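You operate a simulated robot arm through the tools that you are given. There is no shell and no other tool. Be economical: measure what you need, move in short steps, check, and stop when the job is done.

Carry out the task below with a simulated robot arm. There is one attempt and no reset: what you move stays moved.

TASK
Put one of the yellow-banded holders from the top of the small trolley on the small blue tray.

It is judged by the outcome, as a careful person would: the job done as asked, and still so three seconds after it is handed in. It fails if anything else is knocked over, pushed out of place, dropped, spilled or broken.

THE ROBOT
A 7-joint arm with a two-finger parallel gripper, fixed in place. Base frame: the origin is at the foot of the arm, x ahead of it, y to its left, z up; the work surface is at about z = 0.95. Lengths are in m, angles in degrees, forces in N, time in s.
With the tool pointing down near the work surface it reaches from about 0.22 to 0.68 m from the base axis. Its first joint turns from -66.0 to 66.0 degrees. Payload 2.4 kg.
Tool frame: the origin (TCP) lies between the finger pads and is the grasp point; the fingertips stand 0.03 m ahead of it; z points along the fingers, y is the line along which they close. The gripper opens to 0.094 m. The fingers are 0.028 m wide and 0.01 m thick; the gripper's body (0.05 by 0.096 m) begins 0.055 m behind the TCP.
Orientation is that of the tool frame in the base frame, as a unit quaternion [w, x, y, z]. With the fingers straight down and closing along the base's y, the tool's x points along the base's -x, its y along +y and its z along -z.

THE INTERFACE
- The arm moves only by the tool send_rows. Its argument "commands" is a list of rows, each a list of 3 entries, a list of its own where there are three numbers: the closure, from 0 (fully open) to 1 (shut), then the shift along the base's x, y, z in m, then the turn, a rotation vector about the base's x, y, z in degrees. In form: [[fingers, [x, y, z], [ax, ay, az]], ...]. A call has 1 to 12 rows; each row is the pose to reach, as a shift and turn from the pose commanded when the call began. A row lasts 0.2 s, in which the tool goes at most 0.05 m and 8.6 degrees; a call with a longer step from one row to the next is refused whole, and so is a gripper value outside its range. A pose out of reach is approached as far as the arm can. The call stops where the force on the tool passes 40 N (or 10 N more than at its start, if that is more) or the arm is blocked; 0.2 s more then pass. The fingers move at their own pace (about 0.153 m/s each) and stop on an object; they squeeze with about 21 N. The grip force told is the motor's: it shows also when the fingers shut on nothing. Time passes only in rows, and 0.2 s behind the last, so rows that repeat a pose let the fingers close. It gives the time, the measured TCP pose, the force on the tool (base axes), the opening and the grip force at its end, in the units of the frame above (readings bear some noise).
- Cameras (640 x 400 px; columns grow to the right, rows downward): "scene" is fixed at [0.0302, 0.4586, 1.4734]; the picture's right is [-0.83, -0.56, 0.00], its down [-0.21, 0.31, -0.93] and it looks along [0.52, -0.77, -0.38] (base axes); focal length 340 px, centre (320, 200). "wrist" rides on the gripper at [-0.037, 0, -0.058] in the tool frame; the picture's right is [0.00, -1.00, 0.00], its down [0.97, 0.00, -0.24] and it looks along [0.24, 0.00, 0.97] (tool axes); focal length 218 px, centre (320, 200).
- grab_frame(camera): a new picture of that camera. No time passes.
- locate(camera, pixels): for up to 12 pixels [column, row] of the newest picture of that camera ("zoom" is the newest enlarged one), the place [x, y, z] in the base frame of the surface seen there, good to about 0.003 m, but the place of the scene camera against the robot may be out by one fixed shift of up to 0.012 m in any direction. No time passes.
- inspect(camera, box): a new picture of the part [left, top, right, bottom] of that camera's present view, enlarged. No time passes.
- sign_off(): hands the job in; it is judged then, once.

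Work in short steps. Measure before you move; look again where a grasp or a placing could have gone wrong, and mend it. You have 60 turns and 30 pictures in all, the two below and enlarged ones among them. Open the gripper and draw the arm clear of the work before you hand the job in, unless the task says otherwise; then end with one line.

The tools are called after "Request:" as a command line: name --argument value ..., lists and objects as JSON in quotes. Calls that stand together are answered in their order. send_rows: Moves the arm, as the interface text tells. Its arguments: {"type":"object","properties":{"commands":{"type":"array","items":{"type":"array"}}},"required":["commands"]} The other tools are called the same way: grab_frame (camera) takes a picture; locate (camera, pixels) gives the place of the surface under pixels of a picture; inspect (camera, box) takes an enlarged picture of a part of a camera's view; sign_off () hands the job in.

At the start:

```text
clock: 0.0
position: [0.2942, -0.3712, 1.1889]
tcp_rot: [0.0, 0.0, 1.0, -0.001]
force: [1.1, 0.1, -0.7]
grip_width: 0.0939
grip_force: 0.0
```

scene: 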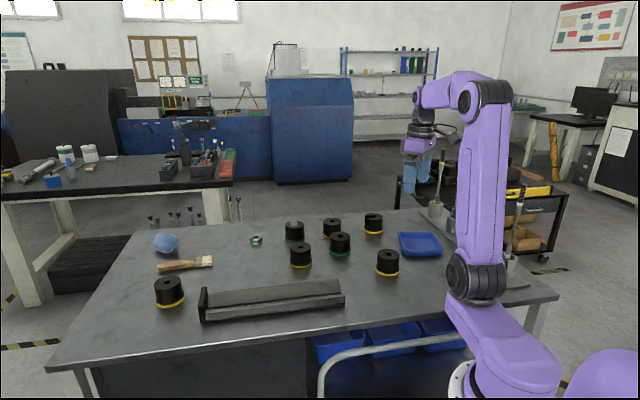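
wrist: 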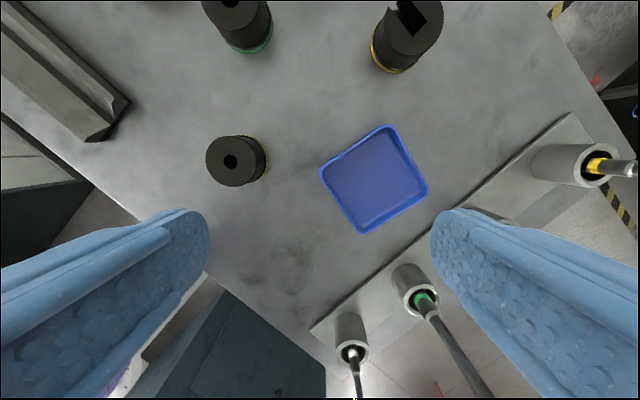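

The pictures show yellow-banded holders at scene (388,262), (374,223), (301,255) and (170,291), and the blue tray at (420,244). I'll enlarge this area and measure.

Request:
inspect --camera "scene" --box '[270, 200, 470, 325]'

Request:
locate --camera "wrist" --pixels '[[231, 161], [215, 175], [264, 160], [375, 178], [323, 177], [384, 128], [427, 190], [364, 231], [290, 200], [405, 35], [240, 15]]'

Request:
locate --camera "scene" --pixels '[[388, 254], [374, 216], [301, 247], [170, 282], [420, 246], [340, 237], [294, 226], [388, 274]]'

```text
3.20 times, centred on (370, 262) of scene
```

zoom: 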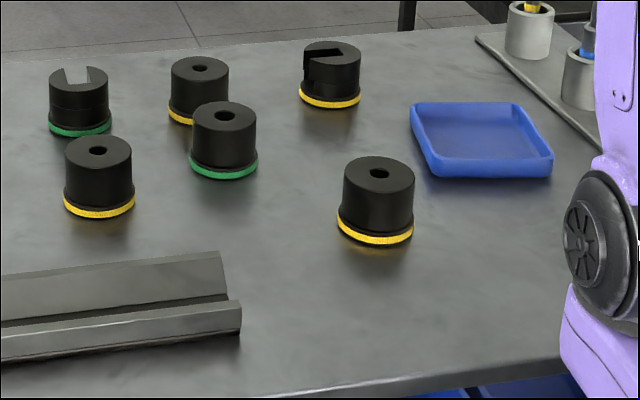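

```text
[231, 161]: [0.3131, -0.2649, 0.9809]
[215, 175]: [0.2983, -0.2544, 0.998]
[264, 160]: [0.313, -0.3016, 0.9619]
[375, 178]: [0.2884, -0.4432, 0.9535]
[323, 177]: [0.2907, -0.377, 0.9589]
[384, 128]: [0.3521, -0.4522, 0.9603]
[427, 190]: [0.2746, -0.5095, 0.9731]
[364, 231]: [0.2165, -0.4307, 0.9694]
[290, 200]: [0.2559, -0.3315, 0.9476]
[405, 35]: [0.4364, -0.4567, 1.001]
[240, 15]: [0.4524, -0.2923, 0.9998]
```

```text
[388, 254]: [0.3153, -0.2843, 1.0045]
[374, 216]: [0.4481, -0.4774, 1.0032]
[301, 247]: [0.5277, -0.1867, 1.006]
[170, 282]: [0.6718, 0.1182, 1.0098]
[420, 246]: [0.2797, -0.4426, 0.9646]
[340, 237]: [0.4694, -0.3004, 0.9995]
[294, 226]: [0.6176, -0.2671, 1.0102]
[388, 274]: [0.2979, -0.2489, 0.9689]
```

The nearest plain one stands alone near (0.313, -0.278), with its top at about z 1.0. I'll move above it and look again.

Request:
send_rows --commands '[[0, [0.006, 0.031, -0.02], [0, 0, 0]], [0, [0.012, 0.062, -0.04], [0, 0, 0]], [0, [0.019, 0.093, -0.06], [0, 0, 0]], [0, [0.019, 0.093, -0.06], [0, 0, 0]]]'

Request:
grab_frame --camera "wrist"

```text
clock: 1.0
position: [0.3143, -0.2791, 1.1281]
tcp_rot: [0.0, 0.0, 1.0, 0.001]
force: [-0.7, 0.7, 0.4]
grip_width: 0.0942
grip_force: 0.1
```

```text
26 pictures are left
```

wrist: 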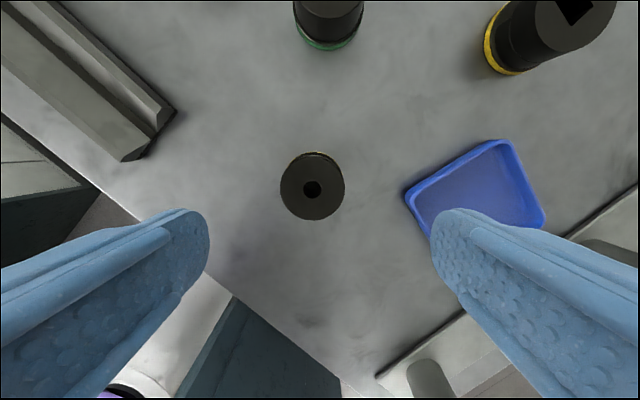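

The top disc shows at (281..344, 154..220). I'll measure its rim, and the tray at this range.

Request:
locate --camera "wrist" --pixels '[[284, 188], [341, 188], [312, 157], [312, 217], [297, 188], [327, 188], [320, 150], [460, 185], [406, 196], [505, 144], [542, 215], [500, 190]]'

```text
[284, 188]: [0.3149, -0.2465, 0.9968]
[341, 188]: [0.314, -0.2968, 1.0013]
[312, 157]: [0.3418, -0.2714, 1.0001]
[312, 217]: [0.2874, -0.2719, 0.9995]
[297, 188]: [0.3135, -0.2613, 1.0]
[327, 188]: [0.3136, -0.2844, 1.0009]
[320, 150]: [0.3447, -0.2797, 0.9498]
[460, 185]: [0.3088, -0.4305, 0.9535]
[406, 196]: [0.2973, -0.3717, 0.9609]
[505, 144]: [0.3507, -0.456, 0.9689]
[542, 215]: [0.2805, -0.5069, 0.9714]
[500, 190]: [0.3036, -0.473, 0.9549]
```

The holder's centre is about (0.3143, -0.272), it is 0.055 wide and its top is at z 1.0. The tray is centred near (0.284, -0.443) with its floor at 0.9535 and rim at 0.972. I'll descend with the fingers open to TCP z 0.996.

Request:
send_rows --commands '[[0, [0, 0.007, -0.03], [0, 0, 0]], [0, [0, 0.007, -0.065], [0, 0, 0]], [0, [0, 0.007, -0.1], [0, 0, 0]], [0, [0, 0.007, -0.12], [0, 0, 0]], [0, [0, 0.007, -0.132], [0, 0, 0]], [0, [0, 0.007, -0.132], [0, 0, 0]]]'

Request:
grab_frame --camera "wrist"

```text
clock: 2.4
position: [0.3143, -0.2725, 0.9964]
tcp_rot: [0.0, -0.001, 1.0, 0.0]
force: [0.0, -0.4, -0.9]
grip_width: 0.0938
grip_force: 0.1
```

```text
25 pictures are left
```

wrist: 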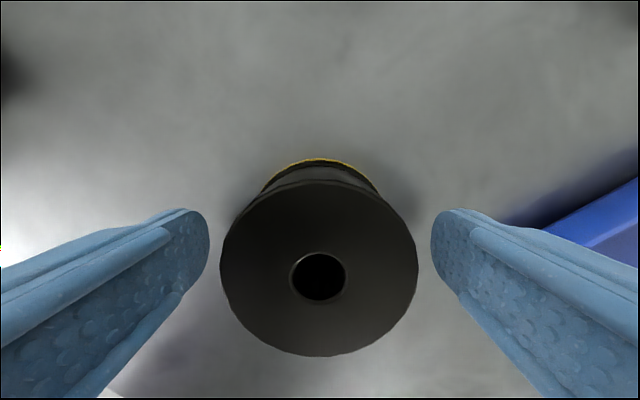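

It is centred between the fingers. I'll close, then lift a little.

Request:
send_rows --commands '[[0.3, [0, 0, 0], [0, 0, 0]], [0.7, [0, 0, 0], [0, 0, 0]], [0.7, [0, 0, 0], [0, 0, 0]], [0.7, [0, 0, 0], [0, 0, 0]], [0.7, [0, 0, 0.02], [0, 0, 0]], [0.7, [0, 0, 0.05], [0, 0, 0]], [0.7, [0, 0, 0.08], [0, 0, 0]], [0.7, [0, 0, 0.08], [0, 0, 0]]]'

Request:
grab_frame --camera "wrist"

Request:
grab_frame --camera "scene"

```text
clock: 4.2
position: [0.3144, -0.2712, 1.0763]
tcp_rot: [0.0, 0.0, 1.0, 0.001]
force: [-0.2, -0.3, -8.0]
grip_width: 0.0574
grip_force: 20.6
```

```text
24 pictures are left
```

wrist: 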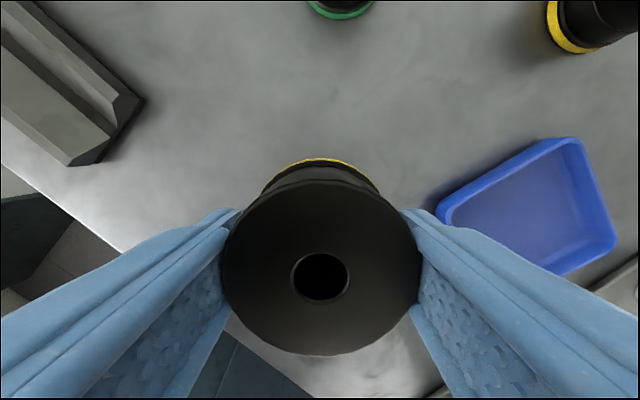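

```text
23 pictures are left
```

scene: 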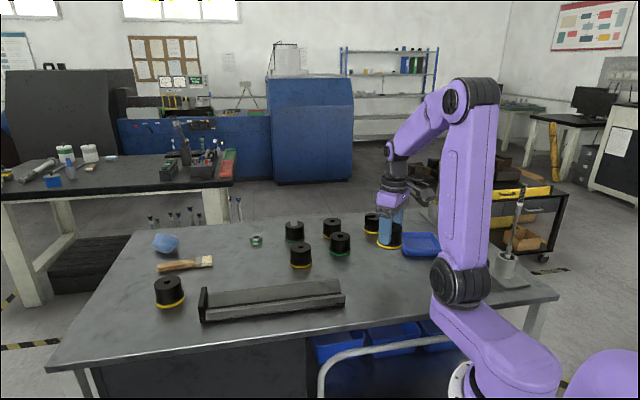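

It is held (width 0.057, about 8 N). There are tall rods standing beyond the tray, so I'll measure where they are before moving over it.

Request:
send_rows --commands '[[0.7, [0, -0.03, 0.01], [0, 0, 0]], [0.7, [0, -0.06, 0.02], [0, 0, 0]], [0.7, [0, -0.06, 0.02], [0, 0, 0]]]'

Request:
grab_frame --camera "wrist"

Request:
inspect --camera "scene" --box '[340, 140, 560, 290]'

```text
clock: 5.0
position: [0.3146, -0.332, 1.0969]
tcp_rot: [0.001, -0.001, 1.0, -0.001]
force: [-0.7, 0.9, -7.7]
grip_width: 0.0573
grip_force: 21.1
```

```text
22 pictures are left
```

wrist: 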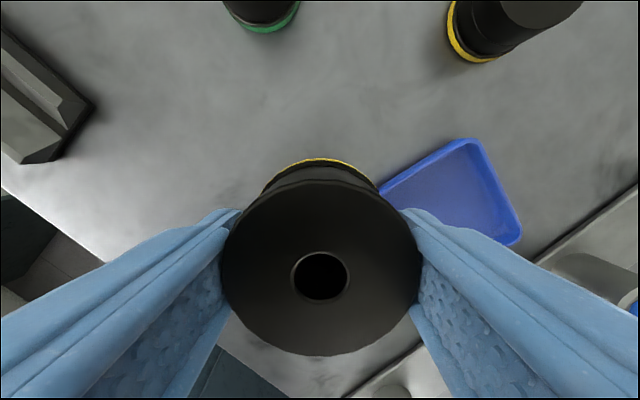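

```text
2.67 times, centred on (450, 215) of scene
```

zoom: 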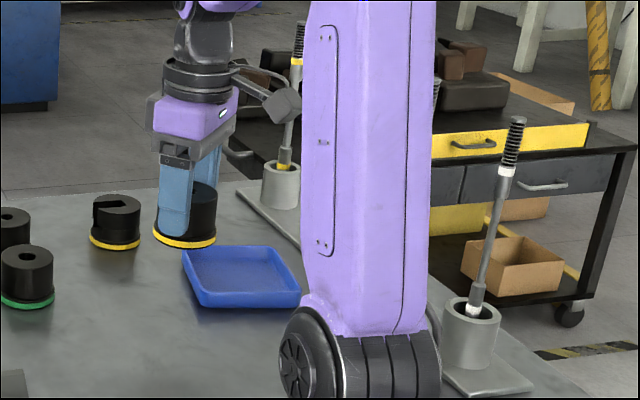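

I'll locate the rods in the enlarged view: yellow rod at (298,25)-(282,165), near rod at (517,120)-(473,310).

Request:
locate --camera "zoom" --pixels '[[299, 30], [296, 70], [284, 160], [280, 185], [517, 123], [507, 170], [475, 300], [468, 340], [215, 262], [285, 290], [240, 275], [436, 90]]'

Request:
locate --camera "wrist" --pixels '[[460, 147], [516, 232], [470, 195], [390, 195], [440, 180], [580, 265]]'

```text
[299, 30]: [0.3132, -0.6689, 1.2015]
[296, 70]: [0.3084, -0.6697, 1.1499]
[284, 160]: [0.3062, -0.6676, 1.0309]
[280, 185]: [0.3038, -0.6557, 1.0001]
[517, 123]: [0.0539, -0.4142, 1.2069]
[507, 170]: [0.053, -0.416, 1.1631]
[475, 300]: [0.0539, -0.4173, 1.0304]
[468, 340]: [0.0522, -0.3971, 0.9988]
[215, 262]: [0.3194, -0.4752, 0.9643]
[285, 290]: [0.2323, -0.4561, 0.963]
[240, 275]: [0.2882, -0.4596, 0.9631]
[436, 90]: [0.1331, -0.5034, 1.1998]
```

```text
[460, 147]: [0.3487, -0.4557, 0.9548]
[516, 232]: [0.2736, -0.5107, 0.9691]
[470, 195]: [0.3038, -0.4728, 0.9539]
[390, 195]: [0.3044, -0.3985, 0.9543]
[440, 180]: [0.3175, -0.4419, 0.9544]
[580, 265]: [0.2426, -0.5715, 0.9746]
```

The nearest rod is about 0.17 m from the tray centre (0.284, -0.443), which leaves enough room. I'll move over the tray.

Request:
send_rows --commands '[[0.7, [-0.01, -0.037, 0], [0, 0, 0]], [0.7, [-0.02, -0.074, 0], [0, 0, 0]], [0.7, [-0.0305, -0.111, 0], [0, 0, 0]], [0.7, [-0.0305, -0.111, -0.03], [0, 0, 0]], [0.7, [-0.0305, -0.111, -0.06], [0, 0, 0]], [0.7, [-0.0305, -0.111, -0.06], [0, 0, 0]]]'

Request:
grab_frame --camera "wrist"

Request:
inspect --camera "scene" --box '[340, 180, 500, 280]'

```text
clock: 6.4
position: [0.2824, -0.4432, 1.0363]
tcp_rot: [0.0, 0.0, 1.0, 0.0]
force: [-0.6, 0.1, -7.8]
grip_width: 0.0574
grip_force: 21.2
```

```text
20 pictures are left
```

wrist: 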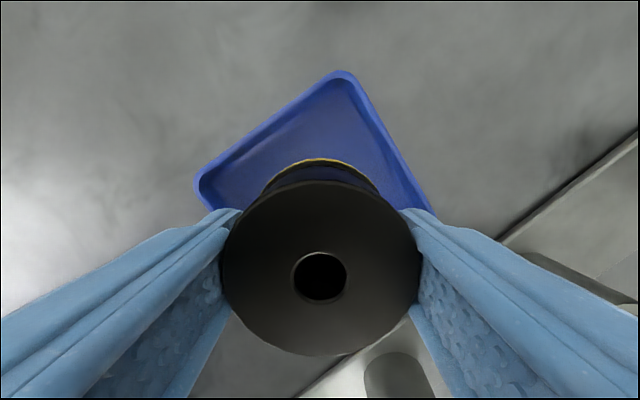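

```text
4.00 times, centred on (420, 230) of scene
```

zoom: 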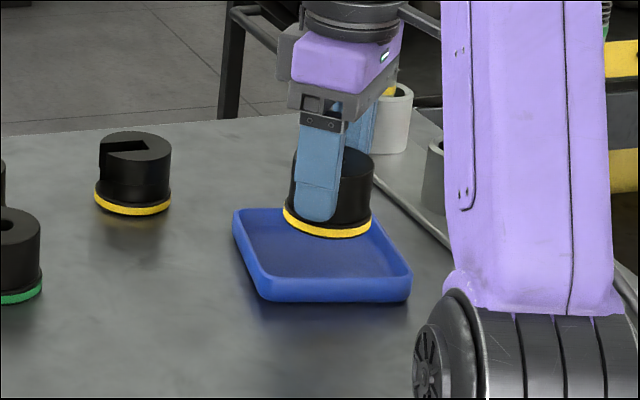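

The tray corners at (197,185) and (433,212) lie evenly about the holder. I'll lower gently to floor contact, expected near TCP z 1.000.

Request:
send_rows --commands '[[0.7, [0.001, 0, -0.015], [0, 0, 0]], [0.7, [0.001, 0, -0.028], [0, 0, 0]], [0.7, [0.001, 0, -0.031], [0, 0, 0]], [0.7, [0.001, 0, -0.033], [0, 0, 0]], [0.7, [0.001, 0, -0.035], [0, 0, 0]], [0.7, [0.001, 0, -0.035], [0, 0, 0]]]'

```text
clock: 7.8
position: [0.2845, -0.4423, 1.0014]
tcp_rot: [0.0, 0.0, 1.0, 0.0]
force: [0.3, 0.4, -8.1]
grip_width: 0.0573
grip_force: 21.4
```

Still carrying the full weight, so I'll go down in 1 mm steps and watch the force.

Request:
send_rows --commands '[[0.7, [0, 0, -0.001], [0, 0, 0]], [0.7, [0, 0, -0.001], [0, 0, 0]]]'

Request:
inspect --camera "scene" --box '[380, 200, 460, 250]'

```text
clock: 8.4
position: [0.2844, -0.4441, 1.0014]
tcp_rot: [0.0, 0.0, 1.0, -0.001]
force: [-0.1, 1.1, 4.2]
grip_width: 0.0575
grip_force: 21.3
```

```text
8.00 times, centred on (420, 225) of scene
```

zoom: 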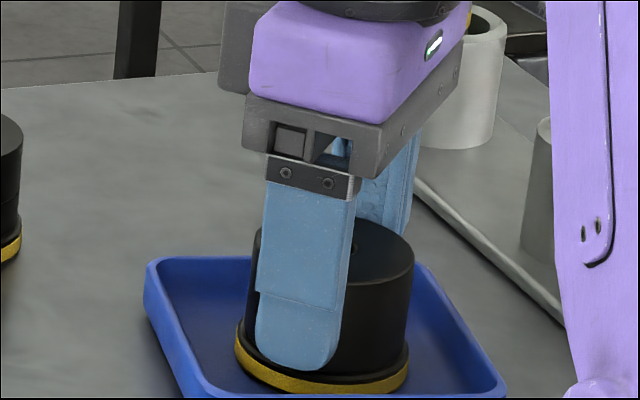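

The force swung from -8 to +4 N, so the holder rests on the tray floor. I'll open part way to stay clear of the tray walls, then rise.

Request:
send_rows --commands '[[0.3, [0, 0, 0], [0, 0, 0]], [0.25, [0, 0, 0], [0, 0, 0]], [0.25, [0, 0, 0], [0, 0, 0]], [0.25, [0, 0, 0.015], [0, 0, 0]], [0.25, [0, 0, 0.04], [0, 0, 0]], [0.2, [0, 0, 0.08], [0, 0, 0]], [0, [0, 0, 0.12], [0, 0, 0]], [0, [0.03, 0.03, 0.15], [0, 0, 0]], [0, [0.05, 0.07, 0.17], [0, 0, 0]], [0, [0.05, 0.11, 0.19], [0, 0, 0]], [0, [0.05, 0.11, 0.19], [0, 0, 0]]]'

Request:
grab_frame --camera "wrist"

Request:
inspect --camera "scene" --box '[340, 180, 500, 280]'

```text
refused: row 8 steps farther than a row can; nothing moved
```

```text
17 pictures are left
```

wrist: 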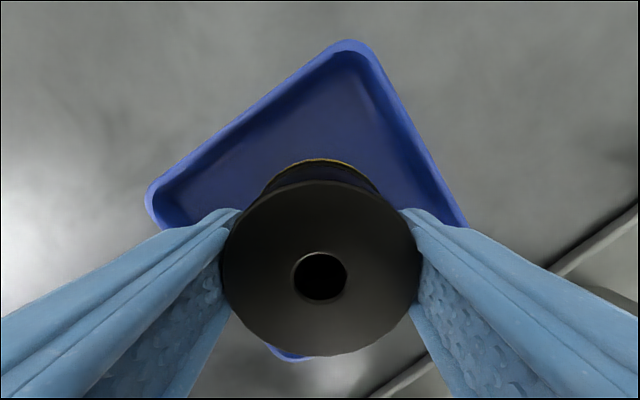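

```text
4.00 times, centred on (420, 230) of scene
```

zoom: 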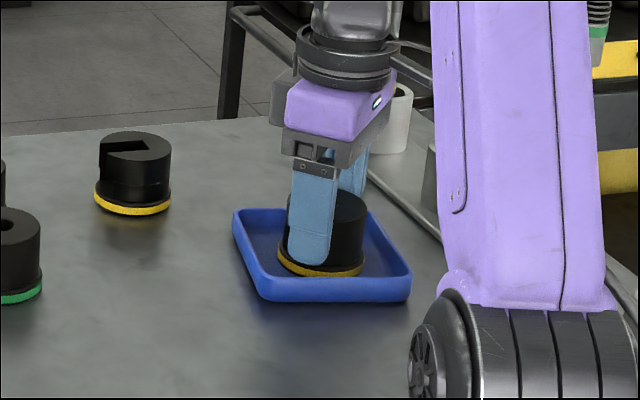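

One step was too long and the call was refused, so nothing moved. I'll resend it with shorter steps.

Request:
send_rows --commands '[[0.3, [0, 0, 0], [0, 0, 0]], [0.25, [0, 0, 0], [0, 0, 0]], [0.25, [0, 0, 0], [0, 0, 0]], [0.25, [0, 0, 0.015], [0, 0, 0]], [0.25, [0, 0, 0.04], [0, 0, 0]], [0.2, [0, 0, 0.075], [0, 0, 0]], [0, [0, 0, 0.11], [0, 0, 0]], [0, [0.015, 0.025, 0.135], [0, 0, 0]], [0, [0.03, 0.05, 0.16], [0, 0, 0]], [0, [0.04, 0.08, 0.18], [0, 0, 0]], [0, [0.04, 0.08, 0.18], [0, 0, 0]]]'

Request:
grab_frame --camera "wrist"

Request:
grab_frame --camera "scene"

```text
clock: 10.8
position: [0.3233, -0.3612, 1.1798]
tcp_rot: [0.0, 0.001, 1.0, 0.001]
force: [0.3, 0.0, -0.2]
grip_width: 0.0939
grip_force: 0.0
```

```text
15 pictures are left
```

wrist: 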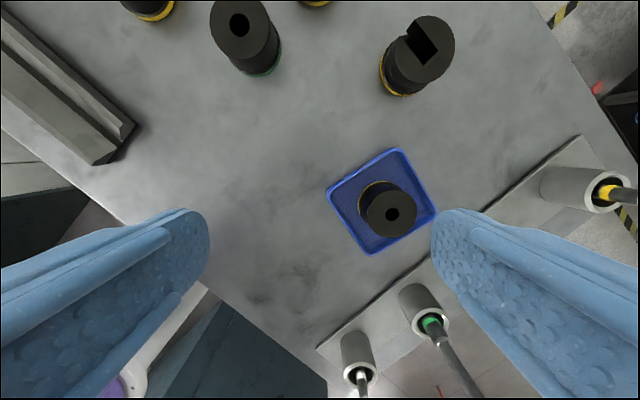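

```text
14 pictures are left
```

scene: 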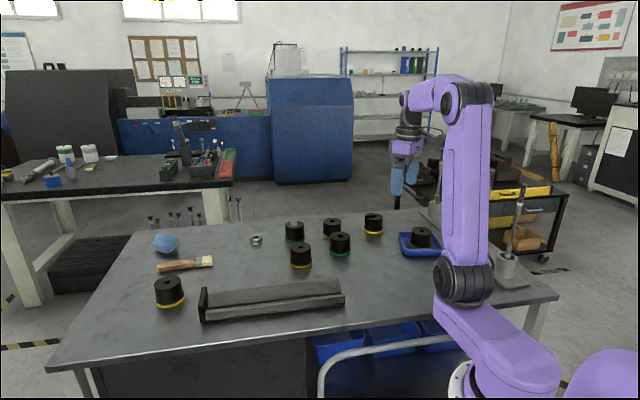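

The holder stands upright in the tray at wrist (385,208), nothing else has moved, and the arm is clear with the gripper open. I'll hand the job in.

Request:
sign_off

```text
The job is handed in.
```

One yellow-banded holder now stands upright on the small blue tray; nothing else was moved, and the job is handed in.
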